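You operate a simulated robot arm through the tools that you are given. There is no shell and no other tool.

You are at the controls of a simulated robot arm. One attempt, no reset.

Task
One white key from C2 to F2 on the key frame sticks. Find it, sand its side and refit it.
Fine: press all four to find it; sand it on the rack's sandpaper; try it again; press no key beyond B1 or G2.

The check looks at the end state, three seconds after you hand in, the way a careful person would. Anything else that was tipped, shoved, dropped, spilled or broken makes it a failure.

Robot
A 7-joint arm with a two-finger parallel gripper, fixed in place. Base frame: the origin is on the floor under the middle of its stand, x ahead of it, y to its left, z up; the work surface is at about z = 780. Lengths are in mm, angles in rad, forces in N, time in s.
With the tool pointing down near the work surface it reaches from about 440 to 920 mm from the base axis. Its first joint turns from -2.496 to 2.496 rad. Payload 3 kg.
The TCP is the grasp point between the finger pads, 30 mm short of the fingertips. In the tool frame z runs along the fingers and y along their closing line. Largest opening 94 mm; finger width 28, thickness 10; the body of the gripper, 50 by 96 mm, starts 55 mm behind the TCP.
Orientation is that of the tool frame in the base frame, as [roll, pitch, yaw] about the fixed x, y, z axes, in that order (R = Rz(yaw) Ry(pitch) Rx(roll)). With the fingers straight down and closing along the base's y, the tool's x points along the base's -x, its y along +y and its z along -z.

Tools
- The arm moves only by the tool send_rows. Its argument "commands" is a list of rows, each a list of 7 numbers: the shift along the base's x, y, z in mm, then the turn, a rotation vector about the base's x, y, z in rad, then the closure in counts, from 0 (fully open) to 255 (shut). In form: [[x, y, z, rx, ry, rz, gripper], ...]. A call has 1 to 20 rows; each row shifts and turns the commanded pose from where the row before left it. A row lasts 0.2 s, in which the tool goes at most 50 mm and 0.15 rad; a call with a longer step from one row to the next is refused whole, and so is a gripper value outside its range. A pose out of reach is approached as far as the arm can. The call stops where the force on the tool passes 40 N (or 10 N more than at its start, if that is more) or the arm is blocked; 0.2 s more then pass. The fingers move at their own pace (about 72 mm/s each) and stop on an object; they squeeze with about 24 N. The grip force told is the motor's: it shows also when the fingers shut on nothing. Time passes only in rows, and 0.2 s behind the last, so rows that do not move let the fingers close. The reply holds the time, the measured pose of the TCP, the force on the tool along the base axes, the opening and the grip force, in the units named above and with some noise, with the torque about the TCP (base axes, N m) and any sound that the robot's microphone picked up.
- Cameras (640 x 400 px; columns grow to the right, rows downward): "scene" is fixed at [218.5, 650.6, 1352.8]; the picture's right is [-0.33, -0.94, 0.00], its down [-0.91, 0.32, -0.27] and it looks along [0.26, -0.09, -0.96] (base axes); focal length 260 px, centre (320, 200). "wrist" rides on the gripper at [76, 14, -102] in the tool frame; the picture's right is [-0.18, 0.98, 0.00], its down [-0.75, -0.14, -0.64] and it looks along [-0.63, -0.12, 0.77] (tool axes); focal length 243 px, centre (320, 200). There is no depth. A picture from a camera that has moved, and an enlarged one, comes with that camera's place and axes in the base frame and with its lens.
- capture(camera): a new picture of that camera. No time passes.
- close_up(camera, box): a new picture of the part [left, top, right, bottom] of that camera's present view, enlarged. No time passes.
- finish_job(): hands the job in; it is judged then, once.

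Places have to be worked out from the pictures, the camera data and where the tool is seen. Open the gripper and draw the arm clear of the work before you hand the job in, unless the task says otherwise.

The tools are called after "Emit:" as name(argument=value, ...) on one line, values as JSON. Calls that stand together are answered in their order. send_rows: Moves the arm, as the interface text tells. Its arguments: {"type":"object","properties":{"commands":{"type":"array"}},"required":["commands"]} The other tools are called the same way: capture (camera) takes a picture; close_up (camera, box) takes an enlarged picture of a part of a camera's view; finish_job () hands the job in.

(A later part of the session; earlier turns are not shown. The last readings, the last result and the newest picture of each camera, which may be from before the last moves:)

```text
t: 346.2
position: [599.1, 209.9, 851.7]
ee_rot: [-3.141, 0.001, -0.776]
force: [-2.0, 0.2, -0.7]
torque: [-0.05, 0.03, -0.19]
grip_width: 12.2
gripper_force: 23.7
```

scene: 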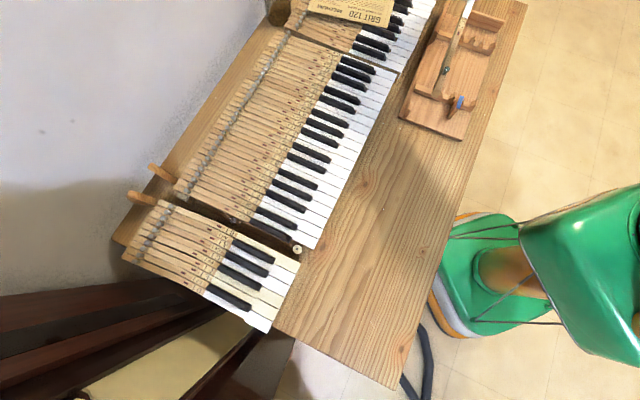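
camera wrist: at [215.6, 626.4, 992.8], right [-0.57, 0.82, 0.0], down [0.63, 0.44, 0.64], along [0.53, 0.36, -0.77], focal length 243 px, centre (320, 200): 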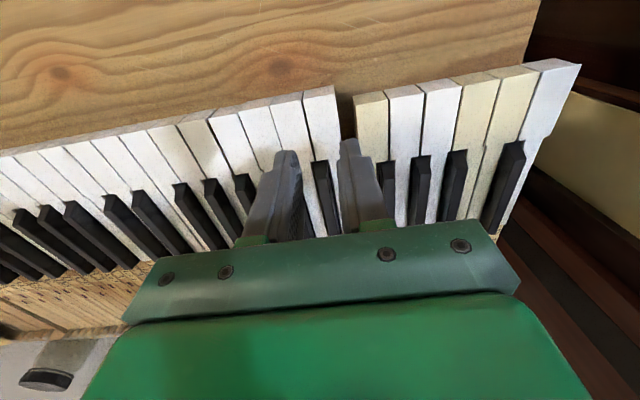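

Contact held over the whole double stroke (torque −0.16…−0.33). Repeating with tiny feeds.

Emit:
send_rows(commands=[[0.12, 0.12, 0, 0, 0, 0, 255], [-2.88, 2.77, 0, 0, 0, 0, 255], [-2.88, 2.77, 0, 0, 0, 0, 255], [-2.88, 2.77, 0, 0, 0, 0, 255], [-2.88, 2.77, 0, 0, 0, 0, 255], [-2.88, 2.77, 0, 0, 0, 0, 255], [-2.88, 2.77, 0, 0, 0, 0, 255], [-2.88, 2.77, 0, 0, 0, 0, 255], [-2.88, 2.77, 0, 0, 0, 0, 255], [-2.88, 2.77, 0, 0, 0, 0, 255], [2.88, -2.77, 0, 0, 0, 0, 255], [2.88, -2.77, 0, 0, 0, 0, 255], [2.88, -2.77, 0, 0, 0, 0, 255], [2.88, -2.77, 0, 0, 0, 0, 255], [2.88, -2.77, 0, 0, 0, 0, 255], [2.88, -2.77, 0, 0, 0, 0, 255], [2.88, -2.77, 0, 0, 0, 0, 255], [2.88, -2.77, 0, 0, 0, 0, 255], [2.88, -2.77, 0, 0, 0, 0, 255]])

Emit:
send_rows(commands=[[0.15, 0.15, 0, 0, 0, 0, 255], [-2.88, 2.77, 0, 0, 0, 0, 255], [-2.88, 2.77, 0, 0, 0, 0, 255], [-2.88, 2.77, 0, 0, 0, 0, 255], [-2.88, 2.77, 0, 0, 0, 0, 255], [-2.88, 2.77, 0, 0, 0, 0, 255], [-2.88, 2.77, 0, 0, 0, 0, 255], [-2.88, 2.77, 0, 0, 0, 0, 255], [-2.88, 2.77, 0, 0, 0, 0, 255], [-2.88, 2.77, 0, 0, 0, 0, 255], [2.88, -2.77, 0, 0, 0, 0, 255], [2.88, -2.77, 0, 0, 0, 0, 255], [2.88, -2.77, 0, 0, 0, 0, 255], [2.88, -2.77, 0, 0, 0, 0, 255], [2.88, -2.77, 0, 0, 0, 0, 255], [2.88, -2.77, 0, 0, 0, 0, 255], [2.88, -2.77, 0, 0, 0, 0, 255], [2.88, -2.77, 0, 0, 0, 0, 255], [2.88, -2.77, 0, 0, 0, 0, 255]])

Emit:
close_up(camera="scene", box=[410, 60, 470, 130])

```text
t: 350.2
position: [599.3, 206.9, 850.0]
ee_rot: [-3.141, 0.001, -0.776]
force: [0.2, 0.9, -0.5]
torque: [-0.02, -0.04, -0.01]
grip_width: 12.1
gripper_force: 24.2
```

```text
t: 354.2
position: [600.1, 208.4, 851.7]
ee_rot: [-3.141, 0.001, -0.777]
force: [0.7, -1.1, -0.2]
torque: [-0.02, -0.02, -0.08]
grip_width: 12.0
gripper_force: 23.7
```

```text
5.71 times, centred on (440, 95) of scene
camera zoom: at [218.5, 650.6, 1352.8], right [-0.33, -0.94, 0.0], down [-0.91, 0.32, -0.27], along [0.26, -0.09, -0.96], focal length 1486 px, centre (-366, 800)
```

zoom: 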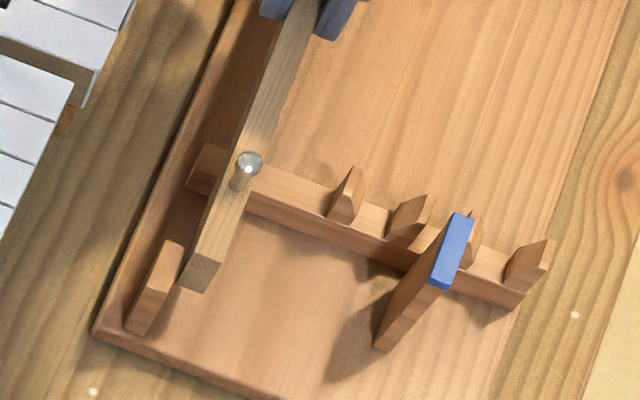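

The rack hardly moved this time. Continuing with slightly larger feeds.

Emit:
send_rows(commands=[[0.3, 0.3, 0, 0, 0, 0, 255], [-2.88, 2.77, 0, 0, 0, 0, 255], [-2.88, 2.77, 0, 0, 0, 0, 255], [-2.88, 2.77, 0, 0, 0, 0, 255], [-2.88, 2.77, 0, 0, 0, 0, 255], [-2.88, 2.77, 0, 0, 0, 0, 255], [-2.88, 2.77, 0, 0, 0, 0, 255], [-2.88, 2.77, 0, 0, 0, 0, 255], [-2.88, 2.77, 0, 0, 0, 0, 255], [-2.88, 2.77, 0, 0, 0, 0, 255]])

Emit:
send_rows(commands=[[0.1, 0.1, 0, 0, 0, 0, 255], [2.88, -2.77, 0, 0, 0, 0, 255], [2.88, -2.77, 0, 0, 0, 0, 255], [2.88, -2.77, 0, 0, 0, 0, 255], [2.88, -2.77, 0, 0, 0, 0, 255], [2.88, -2.77, 0, 0, 0, 0, 255], [2.88, -2.77, 0, 0, 0, 0, 255], [2.88, -2.77, 0, 0, 0, 0, 255], [2.88, -2.77, 0, 0, 0, 0, 255], [2.88, -2.77, 0, 0, 0, 0, 255]])

Emit:
send_rows(commands=[[0.2, 0.2, 0, 0, 0, 0, 255], [-2.88, 2.77, 0, 0, 0, 0, 255], [-2.88, 2.77, 0, 0, 0, 0, 255], [-2.88, 2.77, 0, 0, 0, 0, 255], [-2.88, 2.77, 0, 0, 0, 0, 255], [-2.88, 2.77, 0, 0, 0, 0, 255], [-2.88, 2.77, 0, 0, 0, 0, 255], [-2.88, 2.77, 0, 0, 0, 0, 255], [-2.88, 2.77, 0, 0, 0, 0, 255], [-2.88, 2.77, 0, 0, 0, 0, 255]])

Emit:
send_rows(commands=[[0.1, 0.1, 0, 0, 0, 0, 255], [2.88, -2.77, 0, 0, 0, 0, 255], [2.88, -2.77, 0, 0, 0, 0, 255], [2.88, -2.77, 0, 0, 0, 0, 255], [2.88, -2.77, 0, 0, 0, 0, 255], [2.88, -2.77, 0, 0, 0, 0, 255], [2.88, -2.77, 0, 0, 0, 0, 255], [2.88, -2.77, 0, 0, 0, 0, 255], [2.88, -2.77, 0, 0, 0, 0, 255], [2.88, -2.77, 0, 0, 0, 0, 255]])

```text
t: 356.4
position: [574.7, 233.4, 850.5]
ee_rot: [-3.141, 0.001, -0.776]
force: [-1.6, -1.6, -0.8]
torque: [-0.07, -0.05, -0.19]
grip_width: 12.1
gripper_force: 24.2
```

```text
t: 358.6
position: [601.4, 206.6, 852.3]
ee_rot: [-3.141, 0.002, -0.776]
force: [0.1, -1.3, -0.5]
torque: [-0.03, -0.04, -0.02]
grip_width: 12.1
gripper_force: 23.8
```

```text
t: 360.8
position: [574.9, 232.4, 851.1]
ee_rot: [-3.142, -0.001, -0.776]
force: [-0.7, 0.1, -1.1]
torque: [-0.02, -0.01, 0.0]
grip_width: 12.1
gripper_force: 24.1
```

```text
t: 363.0
position: [599.6, 207.2, 852.0]
ee_rot: [3.141, 0.002, -0.776]
force: [-0.4, -0.6, -0.6]
torque: [0.0, -0.04, -0.02]
grip_width: 12.0
gripper_force: 24.2
```

Emit:
send_rows(commands=[[0.35, 0.36, 0, 0, 0, 0, 255], [0, 0, 0, 0, 0, 0, 255]])

Emit:
send_rows(commands=[[0.35, 0.36, 0, 0, 0, 0, 255], [0, 0, 0, 0, 0, 0, 255]])

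Emit:
close_up(camera="scene", box=[400, 0, 530, 150])

Emit:
close_up(camera="scene", box=[410, 60, 470, 130])

```text
t: 363.6
position: [601.4, 208.0, 851.3]
ee_rot: [-3.141, 0.0, -0.777]
force: [-0.5, 0.2, -1.1]
torque: [-0.03, -0.02, -0.01]
grip_width: 12.0
gripper_force: 23.8
```

```text
t: 364.2
position: [600.9, 208.2, 851.3]
ee_rot: [3.141, 0.001, -0.777]
force: [0.7, -0.2, -1.4]
torque: [-0.05, -0.03, -0.02]
grip_width: 12.6
gripper_force: 23.9
```

```text
2.67 times, centred on (465, 75) of scene
camera zoom: at [218.5, 650.6, 1352.8], right [-0.33, -0.94, 0.0], down [-0.91, 0.32, -0.27], along [0.26, -0.09, -0.96], focal length 694 px, centre (-67, 533)
```

zoom: 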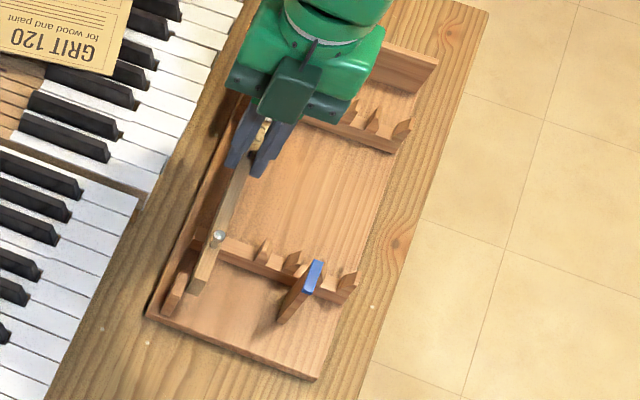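

```text
5.71 times, centred on (440, 95) of scene
camera zoom: at [218.5, 650.6, 1352.8], right [-0.33, -0.94, 0.0], down [-0.91, 0.32, -0.27], along [0.26, -0.09, -0.96], focal length 1486 px, centre (-366, 800)
```

zoom: 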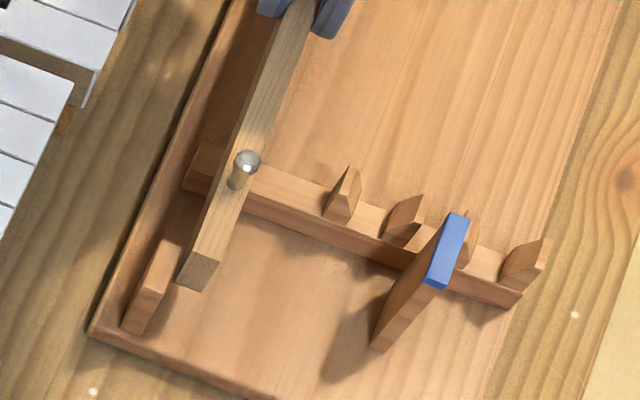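

Emit:
send_rows(commands=[[0.5, 0.5, 0, 0, 0, 0, 255], [0, 0, 0, 0, 0, 0, 255]])

Emit:
send_rows(commands=[[0.5, 0.5, 0, 0, 0, 0, 255], [0, 0, 0, 0, 0, 0, 255]])

Emit:
send_rows(commands=[[0.5, 0.5, 0, 0, 0, 0, 255], [0, 0, 0, 0, 0, 0, 255]])

```text
t: 364.8
position: [601.8, 208.0, 851.0]
ee_rot: [3.141, -0.001, -0.778]
force: [-0.1, -2.2, -0.6]
torque: [-0.1, 0.01, -0.24]
grip_width: 12.1
gripper_force: 23.7
```

```text
t: 365.4
position: [603.6, 210.1, 851.5]
ee_rot: [3.141, 0.0, -0.776]
force: [-3.9, -4.0, 1.5]
torque: [-0.21, 0.05, -0.15]
grip_width: 12.3
gripper_force: 23.8
```

```text
t: 366.0
position: [603.4, 211.4, 850.8]
ee_rot: [3.14, 0.001, -0.777]
force: [-4.3, -2.8, 1.2]
torque: [-0.16, 0.04, -0.2]
grip_width: 12.1
gripper_force: 24.1
```

Head and peg both touch now. Backing off slightly, yawing +0.005 and stroking again with readings at each end.

Emit:
send_rows(commands=[[-0.6, -0.6, 0, 0, 0, 0.006, 255], [0, 0, 0, 0, 0, 0, 255]])

Emit:
send_rows(commands=[[-2.88, 2.77, 0, 0, 0, 0, 255], [-2.88, 2.77, 0, 0, 0, 0, 255], [-2.88, 2.77, 0, 0, 0, 0, 255], [-2.88, 2.77, 0, 0, 0, 0, 255], [-2.88, 2.77, 0, 0, 0, 0, 255], [-2.88, 2.77, 0, 0, 0, 0, 255], [-2.88, 2.77, 0, 0, 0, 0, 255], [-2.88, 2.77, 0, 0, 0, 0, 255], [-2.88, 2.77, 0, 0, 0, 0, 255]])

Emit:
send_rows(commands=[[0.1, 0.1, 0, 0, 0, 0, 255], [2.88, -2.77, 0, 0, 0, 0, 255], [2.88, -2.77, 0, 0, 0, 0, 255], [2.88, -2.77, 0, 0, 0, 0, 255], [2.88, -2.77, 0, 0, 0, 0, 255], [2.88, -2.77, 0, 0, 0, 0, 255], [2.88, -2.77, 0, 0, 0, 0, 255], [2.88, -2.77, 0, 0, 0, 0, 255], [2.88, -2.77, 0, 0, 0, 0, 255], [2.88, -2.77, 0, 0, 0, 0, 255]])

Emit:
send_rows(commands=[[0.3, 0.3, 0, 0, 0, 0, 255], [-2.88, 2.77, 0, 0, 0, 0, 255], [-2.88, 2.77, 0, 0, 0, 0, 255], [-2.88, 2.77, 0, 0, 0, 0, 255], [-2.88, 2.77, 0, 0, 0, 0, 255], [-2.88, 2.77, 0, 0, 0, 0, 255], [-2.88, 2.77, 0, 0, 0, 0, 255], [-2.88, 2.77, 0, 0, 0, 0, 255], [-2.88, 2.77, 0, 0, 0, 0, 255], [-2.88, 2.77, 0, 0, 0, 0, 255]])

Emit:
send_rows(commands=[[0.1, 0.1, 0, 0, 0, 0, 255], [2.88, -2.77, 0, 0, 0, 0, 255], [2.88, -2.77, 0, 0, 0, 0, 255], [2.88, -2.77, 0, 0, 0, 0, 255], [2.88, -2.77, 0, 0, 0, 0, 255], [2.88, -2.77, 0, 0, 0, 0, 255], [2.88, -2.77, 0, 0, 0, 0, 255], [2.88, -2.77, 0, 0, 0, 0, 255], [2.88, -2.77, 0, 0, 0, 0, 255], [2.88, -2.77, 0, 0, 0, 0, 255]])

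```text
t: 366.6
position: [602.2, 210.9, 851.4]
ee_rot: [-3.141, 0.0, -0.77]
force: [-0.6, -0.1, -0.8]
torque: [-0.05, -0.03, -0.04]
grip_width: 12.0
gripper_force: 24.3
```

```text
t: 368.6
position: [574.7, 235.9, 851.3]
ee_rot: [-3.14, 0.002, -0.77]
force: [-0.6, -0.1, -1.6]
torque: [-0.03, -0.02, -0.03]
grip_width: 12.2
gripper_force: 23.8
```

```text
t: 370.8
position: [601.5, 210.2, 849.0]
ee_rot: [-3.141, 0.002, -0.771]
force: [-1.8, -1.0, -1.6]
torque: [-0.03, 0.03, -0.2]
grip_width: 12.1
gripper_force: 23.7
```

```text
t: 373.0
position: [576.5, 234.5, 852.5]
ee_rot: [-3.14, 0.0, -0.768]
force: [0.1, 0.3, -1.1]
torque: [-0.05, 0.0, -0.05]
grip_width: 12.1
gripper_force: 24.1
```

```text
t: 375.2
position: [603.3, 208.9, 852.2]
ee_rot: [3.14, 0.001, -0.769]
force: [-0.4, -0.7, -1.3]
torque: [0.01, 0.11, -0.18]
grip_width: 12.5
gripper_force: 23.8
```

Contact is firmer at the +u end, light at the −u end; I'll trim the stroke direction a little and continue several double strokes.

Emit:
send_rows(commands=[[0.2, 0.2, 0, 0, 0, 0, 255], [-2.86, 2.8, 0, 0, 0, 0, 255], [-2.86, 2.8, 0, 0, 0, 0, 255], [-2.86, 2.8, 0, 0, 0, 0, 255], [-2.86, 2.8, 0, 0, 0, 0, 255], [-2.86, 2.8, 0, 0, 0, 0, 255], [-2.86, 2.8, 0, 0, 0, 0, 255], [-2.86, 2.8, 0, 0, 0, 0, 255], [-2.86, 2.8, 0, 0, 0, 0, 255], [-2.86, 2.8, 0, 0, 0, 0, 255]])

Emit:
send_rows(commands=[[0.15, 0.15, 0, 0, 0, 0, 255], [2.86, -2.8, 0, 0, 0, 0, 255], [2.86, -2.8, 0, 0, 0, 0, 255], [2.86, -2.8, 0, 0, 0, 0, 255], [2.86, -2.8, 0, 0, 0, 0, 255], [2.86, -2.8, 0, 0, 0, 0, 255], [2.86, -2.8, 0, 0, 0, 0, 255], [2.86, -2.8, 0, 0, 0, 0, 255], [2.86, -2.8, 0, 0, 0, 0, 255], [2.86, -2.8, 0, 0, 0, 0, 255]])

Emit:
send_rows(commands=[[0.2, 0.2, 0, 0, 0, 0, 255], [-2.86, 2.8, 0, 0, 0, 0, 255], [-2.86, 2.8, 0, 0, 0, 0, 255], [-2.86, 2.8, 0, 0, 0, 0, 255], [-2.86, 2.8, 0, 0, 0, 0, 255], [-2.86, 2.8, 0, 0, 0, 0, 255], [-2.86, 2.8, 0, 0, 0, 0, 255], [-2.86, 2.8, 0, 0, 0, 0, 255], [-2.86, 2.8, 0, 0, 0, 0, 255], [-2.86, 2.8, 0, 0, 0, 0, 255]])

Emit:
send_rows(commands=[[0.15, 0.15, 0, 0, 0, 0, 255], [2.86, -2.8, 0, 0, 0, 0, 255], [2.86, -2.8, 0, 0, 0, 0, 255], [2.86, -2.8, 0, 0, 0, 0, 255], [2.86, -2.8, 0, 0, 0, 0, 255], [2.86, -2.8, 0, 0, 0, 0, 255], [2.86, -2.8, 0, 0, 0, 0, 255], [2.86, -2.8, 0, 0, 0, 0, 255], [2.86, -2.8, 0, 0, 0, 0, 255], [2.86, -2.8, 0, 0, 0, 0, 255]])

Emit:
close_up(camera="scene", box=[410, 60, 470, 130])

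```text
t: 377.4
position: [577.7, 234.4, 851.2]
ee_rot: [3.141, 0.001, -0.769]
force: [-1.1, -3.8, -1.7]
torque: [-0.21, 0.0, -0.19]
grip_width: 12.5
gripper_force: 24.0
```

```text
t: 379.6
position: [603.4, 212.3, 852.5]
ee_rot: [3.141, -0.002, -0.769]
force: [-0.6, 0.4, -0.9]
torque: [-0.04, -0.02, -0.02]
grip_width: 12.2
gripper_force: 23.8
```

```text
t: 381.8
position: [577.1, 235.8, 850.7]
ee_rot: [-3.14, 0.001, -0.769]
force: [0.3, -0.7, -0.8]
torque: [-0.03, -0.02, -0.03]
grip_width: 12.1
gripper_force: 23.9
```

```text
t: 384.0
position: [604.8, 210.2, 851.0]
ee_rot: [-3.141, 0.002, -0.769]
force: [-1.4, -1.5, -2.5]
torque: [0.04, 0.09, -0.16]
grip_width: 12.0
gripper_force: 24.1
```

```text
5.71 times, centred on (440, 95) of scene
camera zoom: at [218.5, 650.6, 1352.8], right [-0.33, -0.94, 0.0], down [-0.91, 0.32, -0.27], along [0.26, -0.09, -0.96], focal length 1486 px, centre (-366, 800)
```

zoom: 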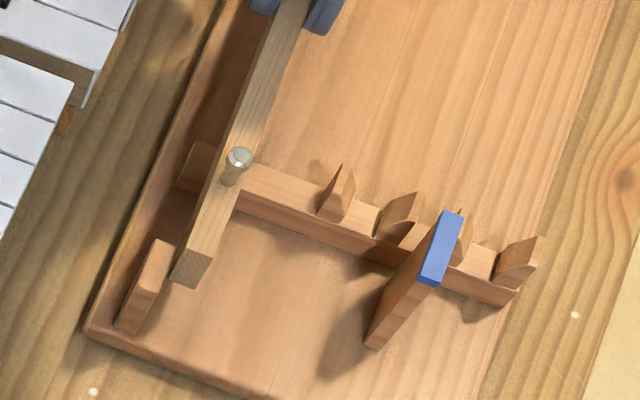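

I'll do a few more double strokes with slightly more feed before testing.

Emit:
send_rows(commands=[[0.2, 0.2, 0, 0, 0, 0, 255], [-2.86, 2.79, 0, 0, 0, 0, 255], [-2.86, 2.79, 0, 0, 0, 0, 255], [-2.86, 2.79, 0, 0, 0, 0, 255], [-2.86, 2.79, 0, 0, 0, 0, 255], [-2.86, 2.79, 0, 0, 0, 0, 255], [-2.86, 2.79, 0, 0, 0, 0, 255], [-2.86, 2.79, 0, 0, 0, 0, 255], [-2.86, 2.79, 0, 0, 0, 0, 255], [-2.86, 2.79, 0, 0, 0, 0, 255]])

Emit:
send_rows(commands=[[0.25, 0.25, 0, 0, 0, 0, 255], [2.86, -2.79, 0, 0, 0, 0, 255], [2.86, -2.79, 0, 0, 0, 0, 255], [2.86, -2.79, 0, 0, 0, 0, 255], [2.86, -2.79, 0, 0, 0, 0, 255], [2.86, -2.79, 0, 0, 0, 0, 255], [2.86, -2.79, 0, 0, 0, 0, 255], [2.86, -2.79, 0, 0, 0, 0, 255], [2.86, -2.79, 0, 0, 0, 0, 255], [2.86, -2.79, 0, 0, 0, 0, 255]])

Emit:
send_rows(commands=[[0.2, 0.2, 0, 0, 0, 0, 255], [-2.86, 2.79, 0, 0, 0, 0, 255], [-2.86, 2.79, 0, 0, 0, 0, 255], [-2.86, 2.79, 0, 0, 0, 0, 255], [-2.86, 2.79, 0, 0, 0, 0, 255], [-2.86, 2.79, 0, 0, 0, 0, 255], [-2.86, 2.79, 0, 0, 0, 0, 255], [-2.86, 2.79, 0, 0, 0, 0, 255], [-2.86, 2.79, 0, 0, 0, 0, 255], [-2.86, 2.79, 0, 0, 0, 0, 255]])

Emit:
send_rows(commands=[[0.25, 0.25, 0, 0, 0, 0, 255], [2.86, -2.79, 0, 0, 0, 0, 255], [2.86, -2.79, 0, 0, 0, 0, 255], [2.86, -2.79, 0, 0, 0, 0, 255], [2.86, -2.79, 0, 0, 0, 0, 255], [2.86, -2.79, 0, 0, 0, 0, 255], [2.86, -2.79, 0, 0, 0, 0, 255], [2.86, -2.79, 0, 0, 0, 0, 255], [2.86, -2.79, 0, 0, 0, 0, 255], [2.86, -2.79, 0, 0, 0, 0, 255]])

```text
t: 386.2
position: [577.0, 236.9, 852.4]
ee_rot: [-3.139, -0.001, -0.77]
force: [-1.3, 0.7, -1.2]
torque: [0.01, -0.02, 0.01]
grip_width: 12.0
gripper_force: 24.1
```

```text
t: 388.4
position: [604.3, 210.4, 851.8]
ee_rot: [-3.141, 0.0, -0.769]
force: [-0.4, -0.9, -0.7]
torque: [0.01, -0.02, 0.0]
grip_width: 12.3
gripper_force: 23.5
```

```text
t: 390.6
position: [578.9, 236.8, 851.8]
ee_rot: [-3.141, 0.001, -0.769]
force: [1.1, -0.4, -0.9]
torque: [-0.02, 0.0, 0.03]
grip_width: 12.3
gripper_force: 23.9
```

```text
t: 392.8
position: [604.5, 213.3, 850.3]
ee_rot: [-3.141, 0.0, -0.769]
force: [-2.9, -1.6, -1.2]
torque: [0.01, 0.1, -0.28]
grip_width: 12.0
gripper_force: 23.7
```

In firm contact at this end. Two more double strokes.

Emit:
send_rows(commands=[[-2.87, 2.78, 0, 0, 0, 0, 255], [-2.87, 2.78, 0, 0, 0, 0, 255], [-2.87, 2.78, 0, 0, 0, 0, 255], [-2.87, 2.78, 0, 0, 0, 0, 255], [-2.87, 2.78, 0, 0, 0, 0, 255], [-2.87, 2.78, 0, 0, 0, 0, 255], [-2.87, 2.78, 0, 0, 0, 0, 255], [-2.87, 2.78, 0, 0, 0, 0, 255], [-2.87, 2.78, 0, 0, 0, 0, 255]])

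Emit:
send_rows(commands=[[0.3, 0.3, 0, 0, 0, 0, 255], [2.86, -2.79, 0, 0, 0, 0, 255], [2.86, -2.79, 0, 0, 0, 0, 255], [2.86, -2.79, 0, 0, 0, 0, 255], [2.86, -2.79, 0, 0, 0, 0, 255], [2.86, -2.79, 0, 0, 0, 0, 255], [2.86, -2.79, 0, 0, 0, 0, 255], [2.86, -2.79, 0, 0, 0, 0, 255], [2.86, -2.79, 0, 0, 0, 0, 255], [2.86, -2.79, 0, 0, 0, 0, 255]])

Emit:
send_rows(commands=[[0.1, 0.1, 0, 0, 0, 0, 255], [-2.87, 2.78, 0, 0, 0, 0, 255], [-2.87, 2.78, 0, 0, 0, 0, 255], [-2.87, 2.78, 0, 0, 0, 0, 255], [-2.87, 2.78, 0, 0, 0, 0, 255], [-2.87, 2.78, 0, 0, 0, 0, 255], [-2.87, 2.78, 0, 0, 0, 0, 255], [-2.87, 2.78, 0, 0, 0, 0, 255], [-2.87, 2.78, 0, 0, 0, 0, 255], [-2.87, 2.78, 0, 0, 0, 0, 255]])

Emit:
send_rows(commands=[[0.3, 0.3, 0, 0, 0, 0, 255], [2.86, -2.79, 0, 0, 0, 0, 255], [2.86, -2.79, 0, 0, 0, 0, 255], [2.86, -2.79, 0, 0, 0, 0, 255], [2.86, -2.79, 0, 0, 0, 0, 255], [2.86, -2.79, 0, 0, 0, 0, 255], [2.86, -2.79, 0, 0, 0, 0, 255], [2.86, -2.79, 0, 0, 0, 0, 255], [2.86, -2.79, 0, 0, 0, 0, 255], [2.86, -2.79, 0, 0, 0, 0, 255]])

Emit:
close_up(camera="scene", box=[410, 60, 470, 130])

```text
t: 394.8
position: [579.2, 237.4, 851.8]
ee_rot: [-3.141, 0.0, -0.77]
force: [0.3, -1.2, -0.1]
torque: [-0.09, -0.01, -0.11]
grip_width: 12.0
gripper_force: 24.3
```

```text
t: 397.0
position: [606.0, 210.6, 849.6]
ee_rot: [3.14, 0.0, -0.769]
force: [-0.9, 0.0, -1.0]
torque: [-0.02, -0.04, 0.0]
grip_width: 12.5
gripper_force: 23.9
```

```text
t: 399.2
position: [578.1, 237.0, 850.7]
ee_rot: [-3.139, 0.0, -0.771]
force: [-0.5, -0.3, -1.6]
torque: [-0.05, -0.03, 0.0]
grip_width: 12.5
gripper_force: 24.0
```

```text
t: 401.4
position: [604.2, 211.1, 850.3]
ee_rot: [3.141, 0.001, -0.77]
force: [-0.7, -0.2, -0.8]
torque: [-0.01, 0.0, 0.0]
grip_width: 12.2
gripper_force: 24.1
```

```text
5.71 times, centred on (440, 95) of scene
camera zoom: at [218.5, 650.6, 1352.8], right [-0.33, -0.94, 0.0], down [-0.91, 0.32, -0.27], along [0.26, -0.09, -0.96], focal length 1486 px, centre (-366, 800)
```

zoom: 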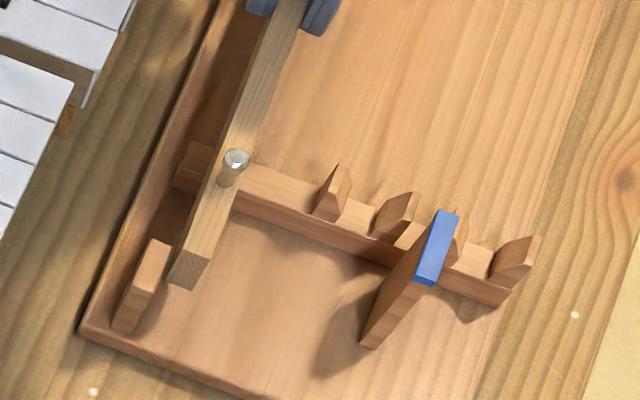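

I'll lift the key off and inspect its right side with the scene camera; with this grip the head is free of the gripper.

Emit:
send_rows(commands=[[-3.5, -3.6, 1, 0, 0, 0, 255], [-3.5, -3.6, 15, 0, 0, 0, 255], [0, 0, 30, 0, 0, 0, 255], [0, 0, 35, 0, 0, 0, 255], [0, 0, 35, 0, 0, 0, 255], [-40, 21, 0, 0, 0, 0, 255], [-40, 21, 0, 0, 0, 0, 255], [-40, 21, 0, 0, 0, 0, 255], [-40, 21, 0, 0, 0, 0, 255], [-40, 21, 0, 0, 0, 0, 255], [-40, 21, 0, 0, 0, 0, 255], [-40, 21, 0, 0, 0, 0, 255], [-40, 21, 0, 0, 0, 0, 255], [-40, 21, 0, 0, 0, 0, 255], [-38, 21, 0, 0, 0, 0, 255], [0, 0, 0, 0, 0, 0, 255]])

Emit:
capture(camera="scene")

Emit:
close_up(camera="scene", box=[460, 90, 540, 150])

```text
t: 404.8
position: [199.6, 416.5, 967.5]
ee_rot: [3.14, 0.004, -0.77]
force: [0.7, 0.7, 0.0]
torque: [-0.03, 0.0, -0.01]
grip_width: 12.5
gripper_force: 23.9
```

```text
taken
```

scene: 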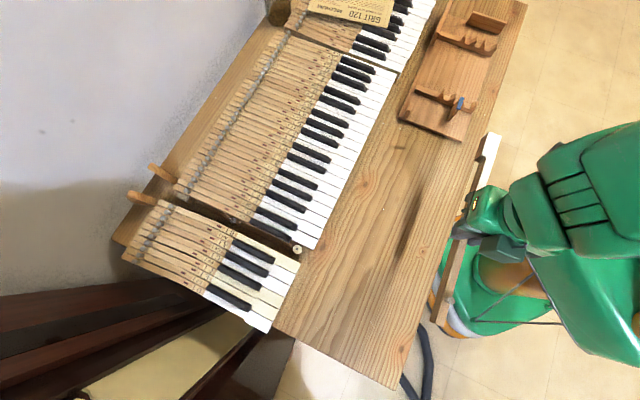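

```text
6.67 times, centred on (500, 120) of scene
camera zoom: at [218.5, 650.6, 1352.8], right [-0.33, -0.94, 0.0], down [-0.91, 0.32, -0.27], along [0.26, -0.09, -0.96], focal length 1734 px, centre (-880, 733)
```

zoom: 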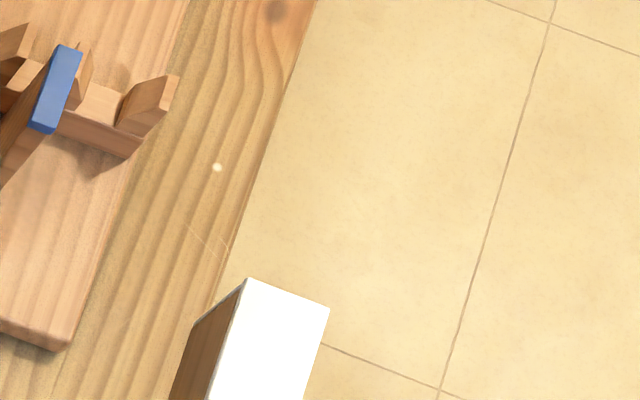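

Head is at about (490,145). Enlarging there.

Emit:
close_up(camera="scene", box=[470, 128, 505, 165])

Emit:
close_up(camera="scene", box=[478, 128, 500, 150])

Emit:
close_up(camera="scene", box=[450, 128, 510, 210])

```text
10.81 times, centred on (488, 146) of scene
camera zoom: at [218.5, 650.6, 1352.8], right [-0.33, -0.94, 0.0], down [-0.91, 0.32, -0.27], along [0.26, -0.09, -0.96], focal length 2812 px, centre (-1491, 778)
```

zoom: 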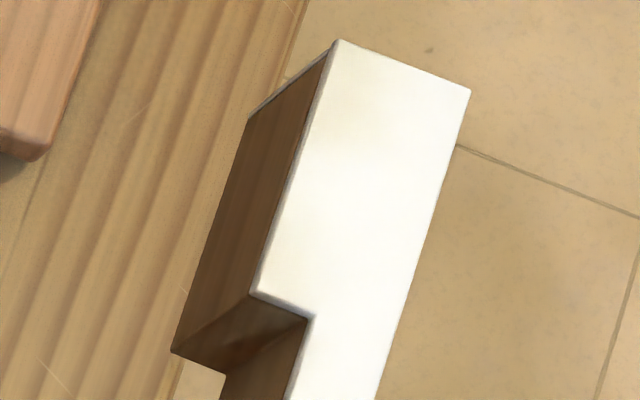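

```text
16.00 times, centred on (489, 139) of scene
camera zoom: at [218.5, 650.6, 1352.8], right [-0.33, -0.94, 0.0], down [-0.91, 0.32, -0.27], along [0.26, -0.09, -0.96], focal length 4162 px, centre (-2384, 1176)
```

zoom: 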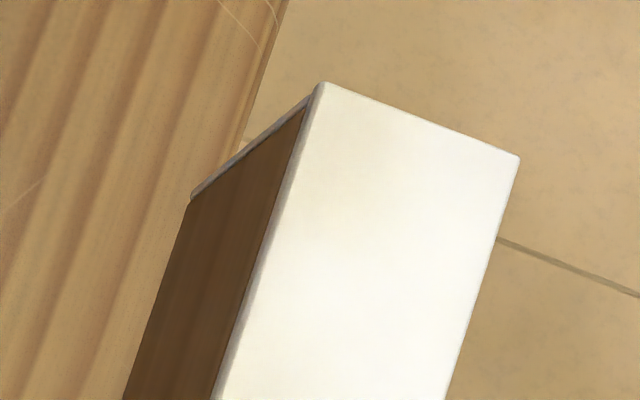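

```text
4.88 times, centred on (480, 169) of scene
camera zoom: at [218.5, 650.6, 1352.8], right [-0.33, -0.94, 0.0], down [-0.91, 0.32, -0.27], along [0.26, -0.09, -0.96], focal length 1269 px, centre (-460, 351)
```

zoom: 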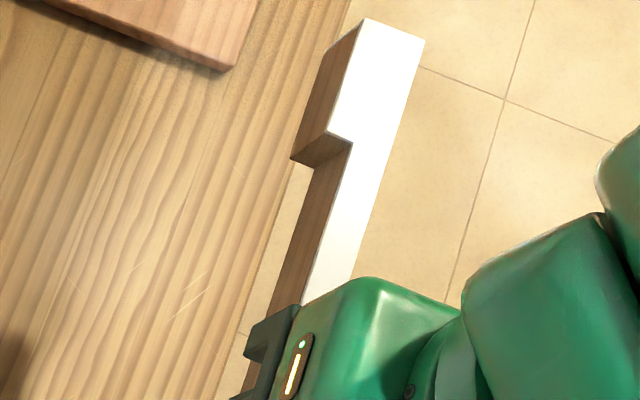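

The dark rub streaks on the head's right side are gone; the side is clean now. Before refitting I'll return to the rack, push it back into place with the key against the teeth as before, then set the key down to re-grip its head.

Emit:
send_rows(commands=[[37.5, -21.7, 0, 0, 0, -0.015, 255], [37.5, -21.7, 0, 0, 0, 0, 255], [37.5, -21.7, 0, 0, 0, 0, 255], [37.5, -21.7, 0, 0, 0, 0, 255], [37.5, -21.7, 0, 0, 0, 0, 255], [37.5, -21.7, 0, 0, 0, 0, 255], [37.5, -21.7, 0, 0, 0, 0, 255], [37.5, -21.7, 0, 0, 0, 0, 255], [37.5, -21.7, 0, 0, 0, 0, 255], [37.9, -21.7, 0, 0, 0, 0, 255], [0, 0, -35, 0, 0, 0, 255], [0, 0, -35, 0, 0, 0, 255], [0, 0, -25, 0, 0, 0, 255], [0, 0, 0, 0, 0, 0, 255]])

Emit:
close_up(camera="scene", box=[400, 0, 530, 150])

Emit:
close_up(camera="scene", box=[410, 60, 470, 130])

```text
t: 407.8
position: [573.8, 200.9, 871.5]
ee_rot: [3.141, 0.001, -0.786]
force: [0.4, -0.6, -1.4]
torque: [-0.03, -0.02, 0.02]
grip_width: 12.1
gripper_force: 24.1
```

```text
2.67 times, centred on (465, 75) of scene
camera zoom: at [218.5, 650.6, 1352.8], right [-0.33, -0.94, 0.0], down [-0.91, 0.32, -0.27], along [0.26, -0.09, -0.96], focal length 694 px, centre (-67, 533)
```

zoom: 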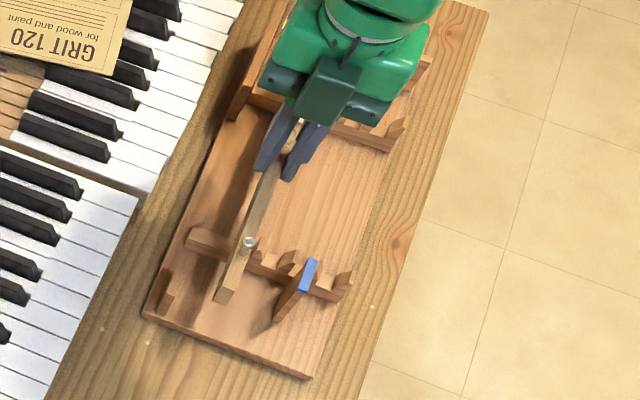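

```text
5.71 times, centred on (440, 95) of scene
camera zoom: at [218.5, 650.6, 1352.8], right [-0.33, -0.94, 0.0], down [-0.91, 0.32, -0.27], along [0.26, -0.09, -0.96], focal length 1486 px, centre (-366, 800)
```

zoom: 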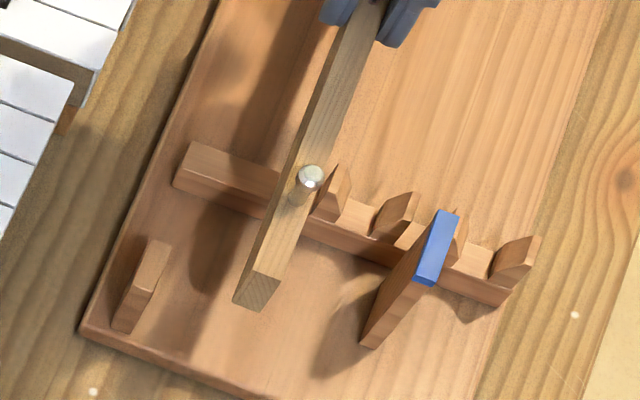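

To lower safely between board and teeth I'll first shift 5 mm toward the board, then descend to just above the bars.

Emit:
send_rows(commands=[[3.5, 3.55, 0, 0, 0, 0, 255], [0, 0, -12, 0, 0, 0, 255], [0, 0, -10, 0, 0, 0, 255], [0, 0, -4, 0, 0, 0, 255], [0, 0, 0, 0, 0, 0, 255]])

Emit:
close_up(camera="scene", box=[410, 60, 470, 130])

```text
t: 409.0
position: [581.4, 202.6, 846.7]
ee_rot: [-3.141, 0.001, -0.785]
force: [-0.3, -0.2, -0.6]
torque: [-0.04, -0.03, 0.0]
grip_width: 12.0
gripper_force: 23.7
```

```text
5.71 times, centred on (440, 95) of scene
camera zoom: at [218.5, 650.6, 1352.8], right [-0.33, -0.94, 0.0], down [-0.91, 0.32, -0.27], along [0.26, -0.09, -0.96], focal length 1486 px, centre (-366, 800)
```

zoom: 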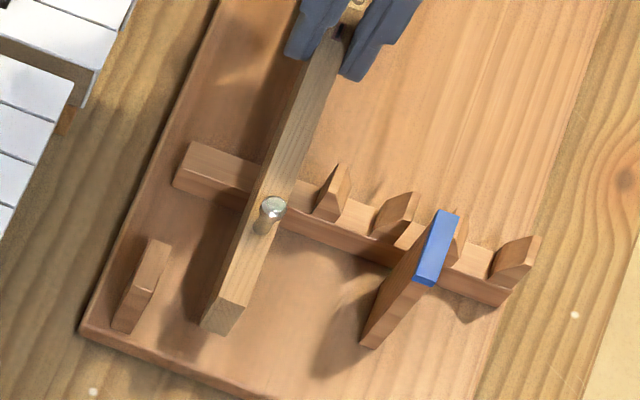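

Clear. Now pushing back toward −w in 1 mm rows.

Emit:
send_rows(commands=[[-0.7, -0.71, 0, 0, 0, 0, 255], [-0.7, -0.71, 0, 0, 0, 0, 255], [-0.7, -0.71, 0, 0, 0, 0, 255], [-0.7, -0.71, 0, 0, 0, 0, 255], [-0.7, -0.71, 0, 0, 0, 0, 255], [-0.7, -0.71, 0, 0, 0, 0, 255], [-0.7, -0.71, 0, 0, 0, 0, 255], [-0.7, -0.71, 0, 0, 0, 0, 255], [-0.7, -0.71, 0, 0, 0, 0, 255], [-0.7, -0.71, 0, 0, 0, 0, 255], [-0.7, -0.71, 0, 0, 0, 0, 255], [-0.7, -0.71, 0, 0, 0, 0, 255], [-0.7, -0.71, 0, 0, 0, 0, 255], [-0.7, -0.71, 0, 0, 0, 0, 255], [0, 0, 0, 0, 0, 0, 255]])

Emit:
close_up(camera="scene", box=[400, 0, 530, 150])

```text
t: 412.2
position: [569.3, 193.8, 847.6]
ee_rot: [3.142, -0.001, -0.785]
force: [5.2, 1.8, 0.4]
torque: [0.0, -0.2, 0.28]
grip_width: 12.3
gripper_force: 24.2
```

```text
2.67 times, centred on (465, 75) of scene
camera zoom: at [218.5, 650.6, 1352.8], right [-0.33, -0.94, 0.0], down [-0.91, 0.32, -0.27], along [0.26, -0.09, -0.96], focal length 694 px, centre (-67, 533)
```

zoom: 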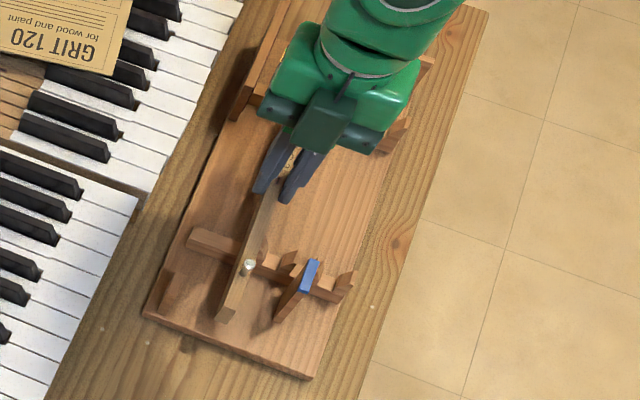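

Pushing works. Continuing ~8 mm.

Emit:
send_rows(commands=[[-0.7, -0.71, 0, 0, 0, 0, 255], [-0.7, -0.71, 0, 0, 0, 0, 255], [-0.7, -0.71, 0, 0, 0, 0, 255], [-0.7, -0.71, 0, 0, 0, 0, 255], [-0.7, -0.71, 0, 0, 0, 0, 255], [-0.7, -0.71, 0, 0, 0, 0, 255], [-0.7, -0.71, 0, 0, 0, 0, 255], [-0.7, -0.71, 0, 0, 0, 0, 255], [0, 0, 0, 0, 0, 0, 255]])

Emit:
close_up(camera="scene", box=[400, 0, 530, 150])

Emit:
close_up(camera="scene", box=[400, 70, 500, 150])

```text
t: 414.2
position: [564.3, 186.6, 845.6]
ee_rot: [3.141, 0.0, -0.786]
force: [2.3, 4.1, 0.5]
torque: [0.02, -0.15, 0.23]
grip_width: 12.0
gripper_force: 23.3
```

```text
2.67 times, centred on (465, 75) of scene
camera zoom: at [218.5, 650.6, 1352.8], right [-0.33, -0.94, 0.0], down [-0.91, 0.32, -0.27], along [0.26, -0.09, -0.96], focal length 694 px, centre (-67, 533)
```

zoom: 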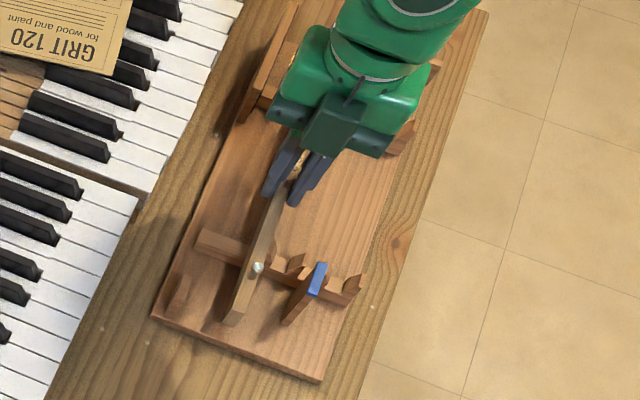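

```text
5.00 times, centred on (450, 110) of scene
camera zoom: at [218.5, 650.6, 1352.8], right [-0.33, -0.94, 0.0], down [-0.91, 0.32, -0.27], along [0.26, -0.09, -0.96], focal length 1300 px, centre (-330, 650)
```

zoom: 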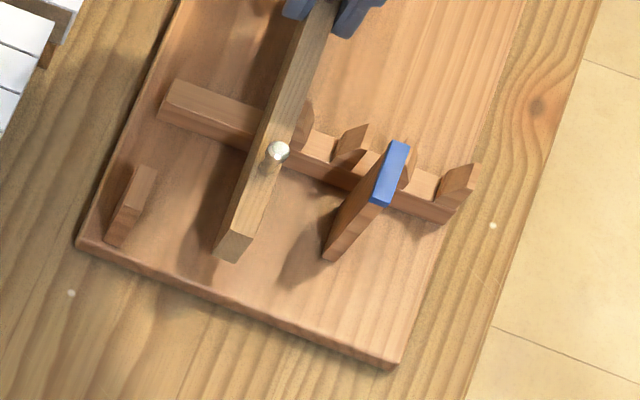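

Residual offset ≈3–4 mm at the near end and ≈8 mm at the far end. I'll push the rest with a small turn.

Emit:
send_rows(commands=[[-0.68, -0.69, 0, 0, 0, -0.003, 255], [-0.68, -0.69, 0, 0, 0, -0.003, 255], [-0.68, -0.69, 0, 0, 0, -0.003, 255], [-0.68, -0.69, 0, 0, 0, -0.003, 255], [-0.68, -0.69, 0, 0, 0, -0.003, 255], [0, 0, 0, 0, 0, 0, 255]])

Emit:
close_up(camera="scene", box=[400, 0, 530, 150])

Emit:
close_up(camera="scene", box=[400, 70, 500, 150])

```text
t: 415.6
position: [561.7, 184.1, 846.3]
ee_rot: [3.141, 0.0, -0.8]
force: [3.6, 2.8, -0.8]
torque: [0.06, -0.12, 0.37]
grip_width: 12.2
gripper_force: 23.9
```

```text
2.67 times, centred on (465, 75) of scene
camera zoom: at [218.5, 650.6, 1352.8], right [-0.33, -0.94, 0.0], down [-0.91, 0.32, -0.27], along [0.26, -0.09, -0.96], focal length 694 px, centre (-67, 533)
```

zoom: 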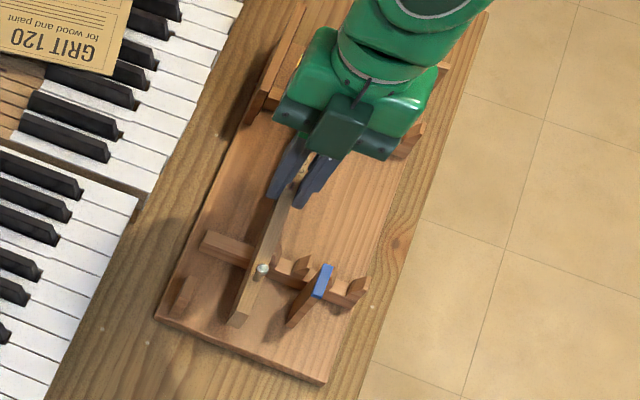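

```text
5.00 times, centred on (450, 110) of scene
camera zoom: at [218.5, 650.6, 1352.8], right [-0.33, -0.94, 0.0], down [-0.91, 0.32, -0.27], along [0.26, -0.09, -0.96], focal length 1300 px, centre (-330, 650)
```

zoom: 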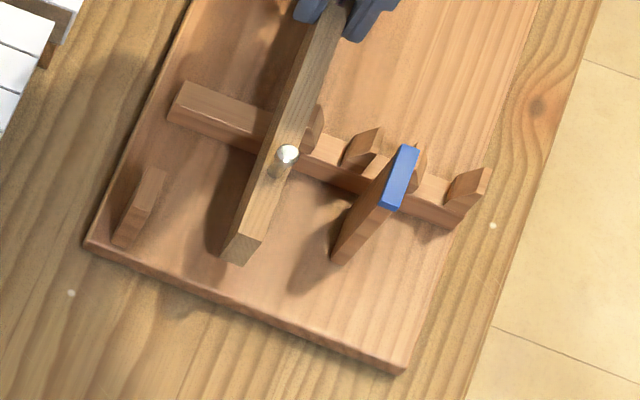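

The rack is now within ~3 mm of its original place (I'll fine-check later). I'll move the key 14 mm off the teeth and lower it onto the flats.

Emit:
send_rows(commands=[[3.3, 3.35, 0, 0, 0, 0, 255], [3.3, 3.35, 0, 0, 0, 0, 255], [3.3, 3.35, 0, 0, 0, 0.012, 255], [0, 0, -1, 0, 0, 0, 255], [0, 0, 0, 0, 0, 0, 255]])

Emit:
send_rows(commands=[[0, 0, -1, 0, 0, 0, 255], [0, 0, -0.7, 0, 0, 0, 255], [0, 0, 0, 0, 0, 0, 255]])

Emit:
send_rows(commands=[[0, 0, -0.7, 0, 0, 0, 255], [0, 0, 0, 0, 0, 0, 255]])

```text
t: 416.8
position: [570.1, 192.3, 843.9]
ee_rot: [-3.14, 0.001, -0.787]
force: [0.1, 0.0, -0.7]
torque: [0.0, -0.02, 0.01]
grip_width: 12.1
gripper_force: 24.0
```

```text
t: 417.6
position: [571.6, 193.3, 844.1]
ee_rot: [-3.14, -0.001, -0.789]
force: [-0.5, 2.5, 9.8]
torque: [0.5, 0.51, -0.05]
grip_width: 12.3
gripper_force: 24.1
```

```text
t: 418.2
position: [571.4, 192.6, 843.5]
ee_rot: [-3.14, 0.001, -0.789]
force: [5.4, 1.9, 20.2]
torque: [0.01, -0.15, -0.05]
grip_width: 12.2
gripper_force: 24.2
```

Resting on both bars (20 N, a bit firm). Easing and releasing.

Emit:
send_rows(commands=[[0, 0, 0.5, 0, 0, 0, 255], [0, 0, 0, 0, 0, 0, 182], [0, 0, 0, 0, 0, 0, 182], [0, 0, 0, 0, 0, 0, 182]])

Emit:
send_rows(commands=[[0, 0, 15, 0, 0, 0, 182], [0, 0, 20, 0, 0, 0, 182], [0, 0, 15, 0, 0, 0, 182], [28, -26, 0, 0, 0, 0, 182], [28, -26, 0, 0, 0, 0, 182], [28, -26, 0, 0, 0, 0, 182], [28, -26, 0, 0, 0, 0, 182], [0, 0, -8, 0, 0, 0.008, 182], [0, 0, 0, 0, 0, 0, 182]])

Emit:
close_up(camera="wrist", box=[210, 30, 440, 190])

Emit:
close_up(camera="scene", box=[400, 0, 530, 150])

Emit:
close_up(camera="scene", box=[400, 70, 500, 150])

```text
t: 419.2
position: [569.3, 193.1, 843.3]
ee_rot: [-3.141, -0.001, -0.788]
force: [0.1, -0.2, 0.4]
torque: [0.0, -0.04, 0.02]
grip_width: 27.0
gripper_force: 0.1
```

```text
t: 421.2
position: [682.9, 88.4, 883.1]
ee_rot: [3.141, 0.0, -0.78]
force: [-0.1, 0.3, -0.2]
torque: [0.01, 0.0, 0.03]
grip_width: 26.8
gripper_force: 0.0
```

```text
2.50 times, centred on (325, 110) of wrist
camera zoom: at [726.4, 23.6, 986.4], right [-0.82, -0.57, 0.0], down [-0.44, 0.63, 0.64], along [-0.37, 0.53, -0.77], focal length 606 px, centre (308, 425)
```

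zoom: 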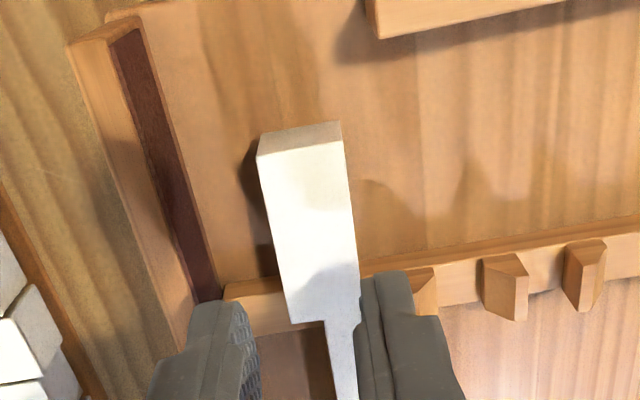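

```text
2.67 times, centred on (465, 75) of scene
camera zoom: at [218.5, 650.6, 1352.8], right [-0.33, -0.94, 0.0], down [-0.91, 0.32, -0.27], along [0.26, -0.09, -0.96], focal length 694 px, centre (-67, 533)
```

zoom: 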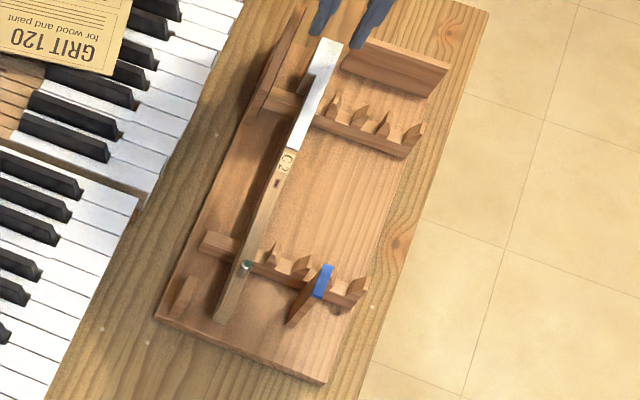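

```text
5.00 times, centred on (450, 110) of scene
camera zoom: at [218.5, 650.6, 1352.8], right [-0.33, -0.94, 0.0], down [-0.91, 0.32, -0.27], along [0.26, -0.09, -0.96], focal length 1300 px, centre (-330, 650)
```

zoom: 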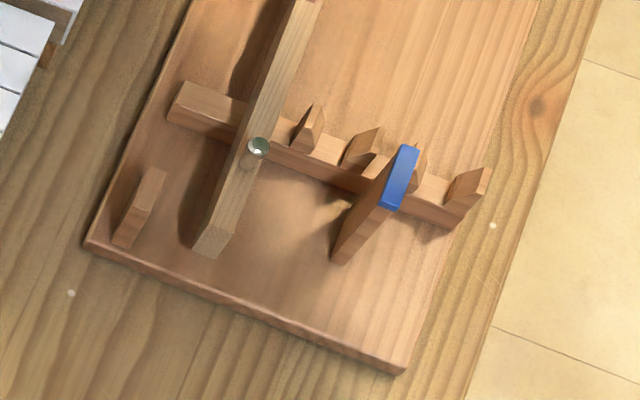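

The rack now matches its starting place within 2–3 mm. The key lies at yaw ≈ −0.80, so I'll turn the gripper −0.018, shift to the head grip point and lower partway.

Emit:
send_rows(commands=[[0.8, -4.0, 0, 0, 0, -0.018, 182], [0, 0, -16, 0, 0, 0, 182], [0, 0, 0, 0, 0, 0, 182]])

Emit:
close_up(camera="wrist", box=[210, 50, 440, 200])

```text
t: 422.0
position: [684.6, 85.4, 869.2]
ee_rot: [3.141, -0.001, -0.798]
force: [-0.4, 1.2, 0.0]
torque: [0.0, -0.03, 0.02]
grip_width: 26.8
gripper_force: 0.0
```

```text
2.67 times, centred on (325, 125) of wrist
camera zoom: at [726.2, 19.6, 972.3], right [-0.83, -0.55, 0.0], down [-0.43, 0.64, 0.64], along [-0.36, 0.53, -0.77], focal length 647 px, centre (307, 400)
```

zoom: 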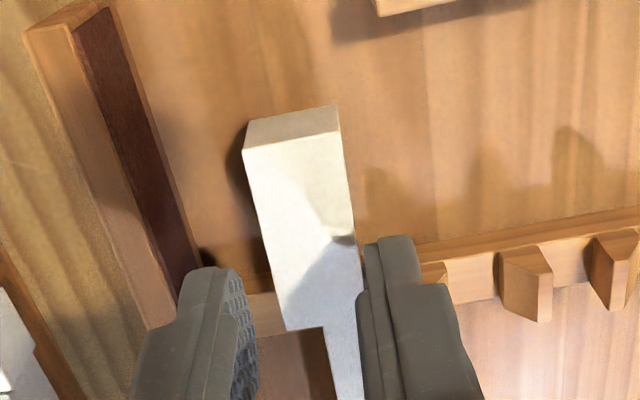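

Same relation as last time; shifting 2.5 mm to centre, then lowering to the grip height.

Emit:
send_rows(commands=[[-1.75, -1.78, 0, 0, 0, 0, 182], [0, 0, -9, 0, 0, 0, 182], [0, 0, -6, 0, 0, 0, 182], [0, 0, -3, 0, 0, 0, 182], [0, 0, 0, 0, 0, 0, 182]])

Emit:
close_up(camera="wrist", box=[210, 60, 440, 200])

```text
t: 423.2
position: [680.7, 84.4, 851.0]
ee_rot: [3.141, 0.002, -0.797]
force: [-0.7, -0.3, 0.6]
torque: [-0.01, -0.01, 0.0]
grip_width: 26.9
gripper_force: 0.1
```

```text
2.78 times, centred on (325, 130) of wrist
camera zoom: at [722.8, 18.0, 954.0], right [-0.83, -0.55, 0.0], down [-0.42, 0.64, 0.64], along [-0.36, 0.54, -0.77], focal length 675 px, centre (306, 395)
```

zoom: 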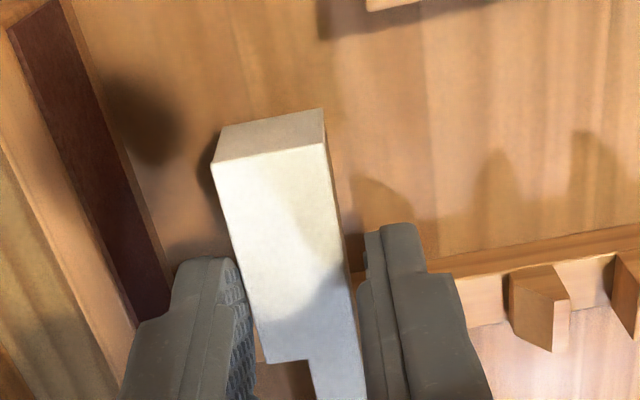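

I overshot by ~2 mm; shifting back and a little forward, then closing.

Emit:
send_rows(commands=[[1.4, 0.07, 0, 0, 0, 0, 182], [1.3, 0.07, 0, 0, 0, 0, 182], [0, 0, 0, 0, 0, 0, 182]])

Emit:
close_up(camera="wrist", box=[210, 60, 440, 200])

```text
t: 424.0
position: [684.9, 83.4, 850.5]
ee_rot: [-3.141, 0.001, -0.797]
force: [0.4, 0.0, 0.3]
torque: [-0.02, -0.01, -0.01]
grip_width: 27.0
gripper_force: 0.0
```

```text
2.78 times, centred on (325, 130) of wrist
camera zoom: at [725.4, 17.7, 953.6], right [-0.83, -0.55, 0.0], down [-0.42, 0.64, 0.64], along [-0.36, 0.53, -0.77], focal length 675 px, centre (306, 395)
```

zoom: 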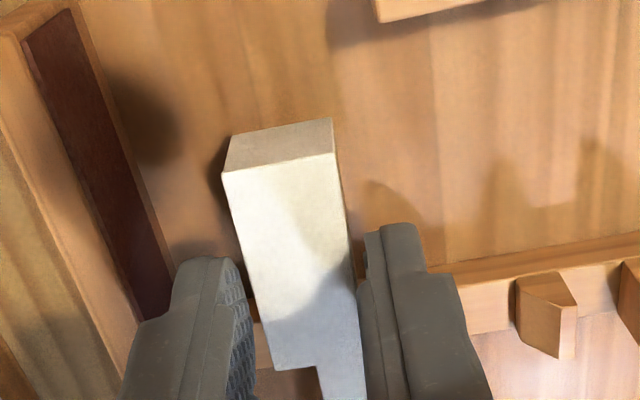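

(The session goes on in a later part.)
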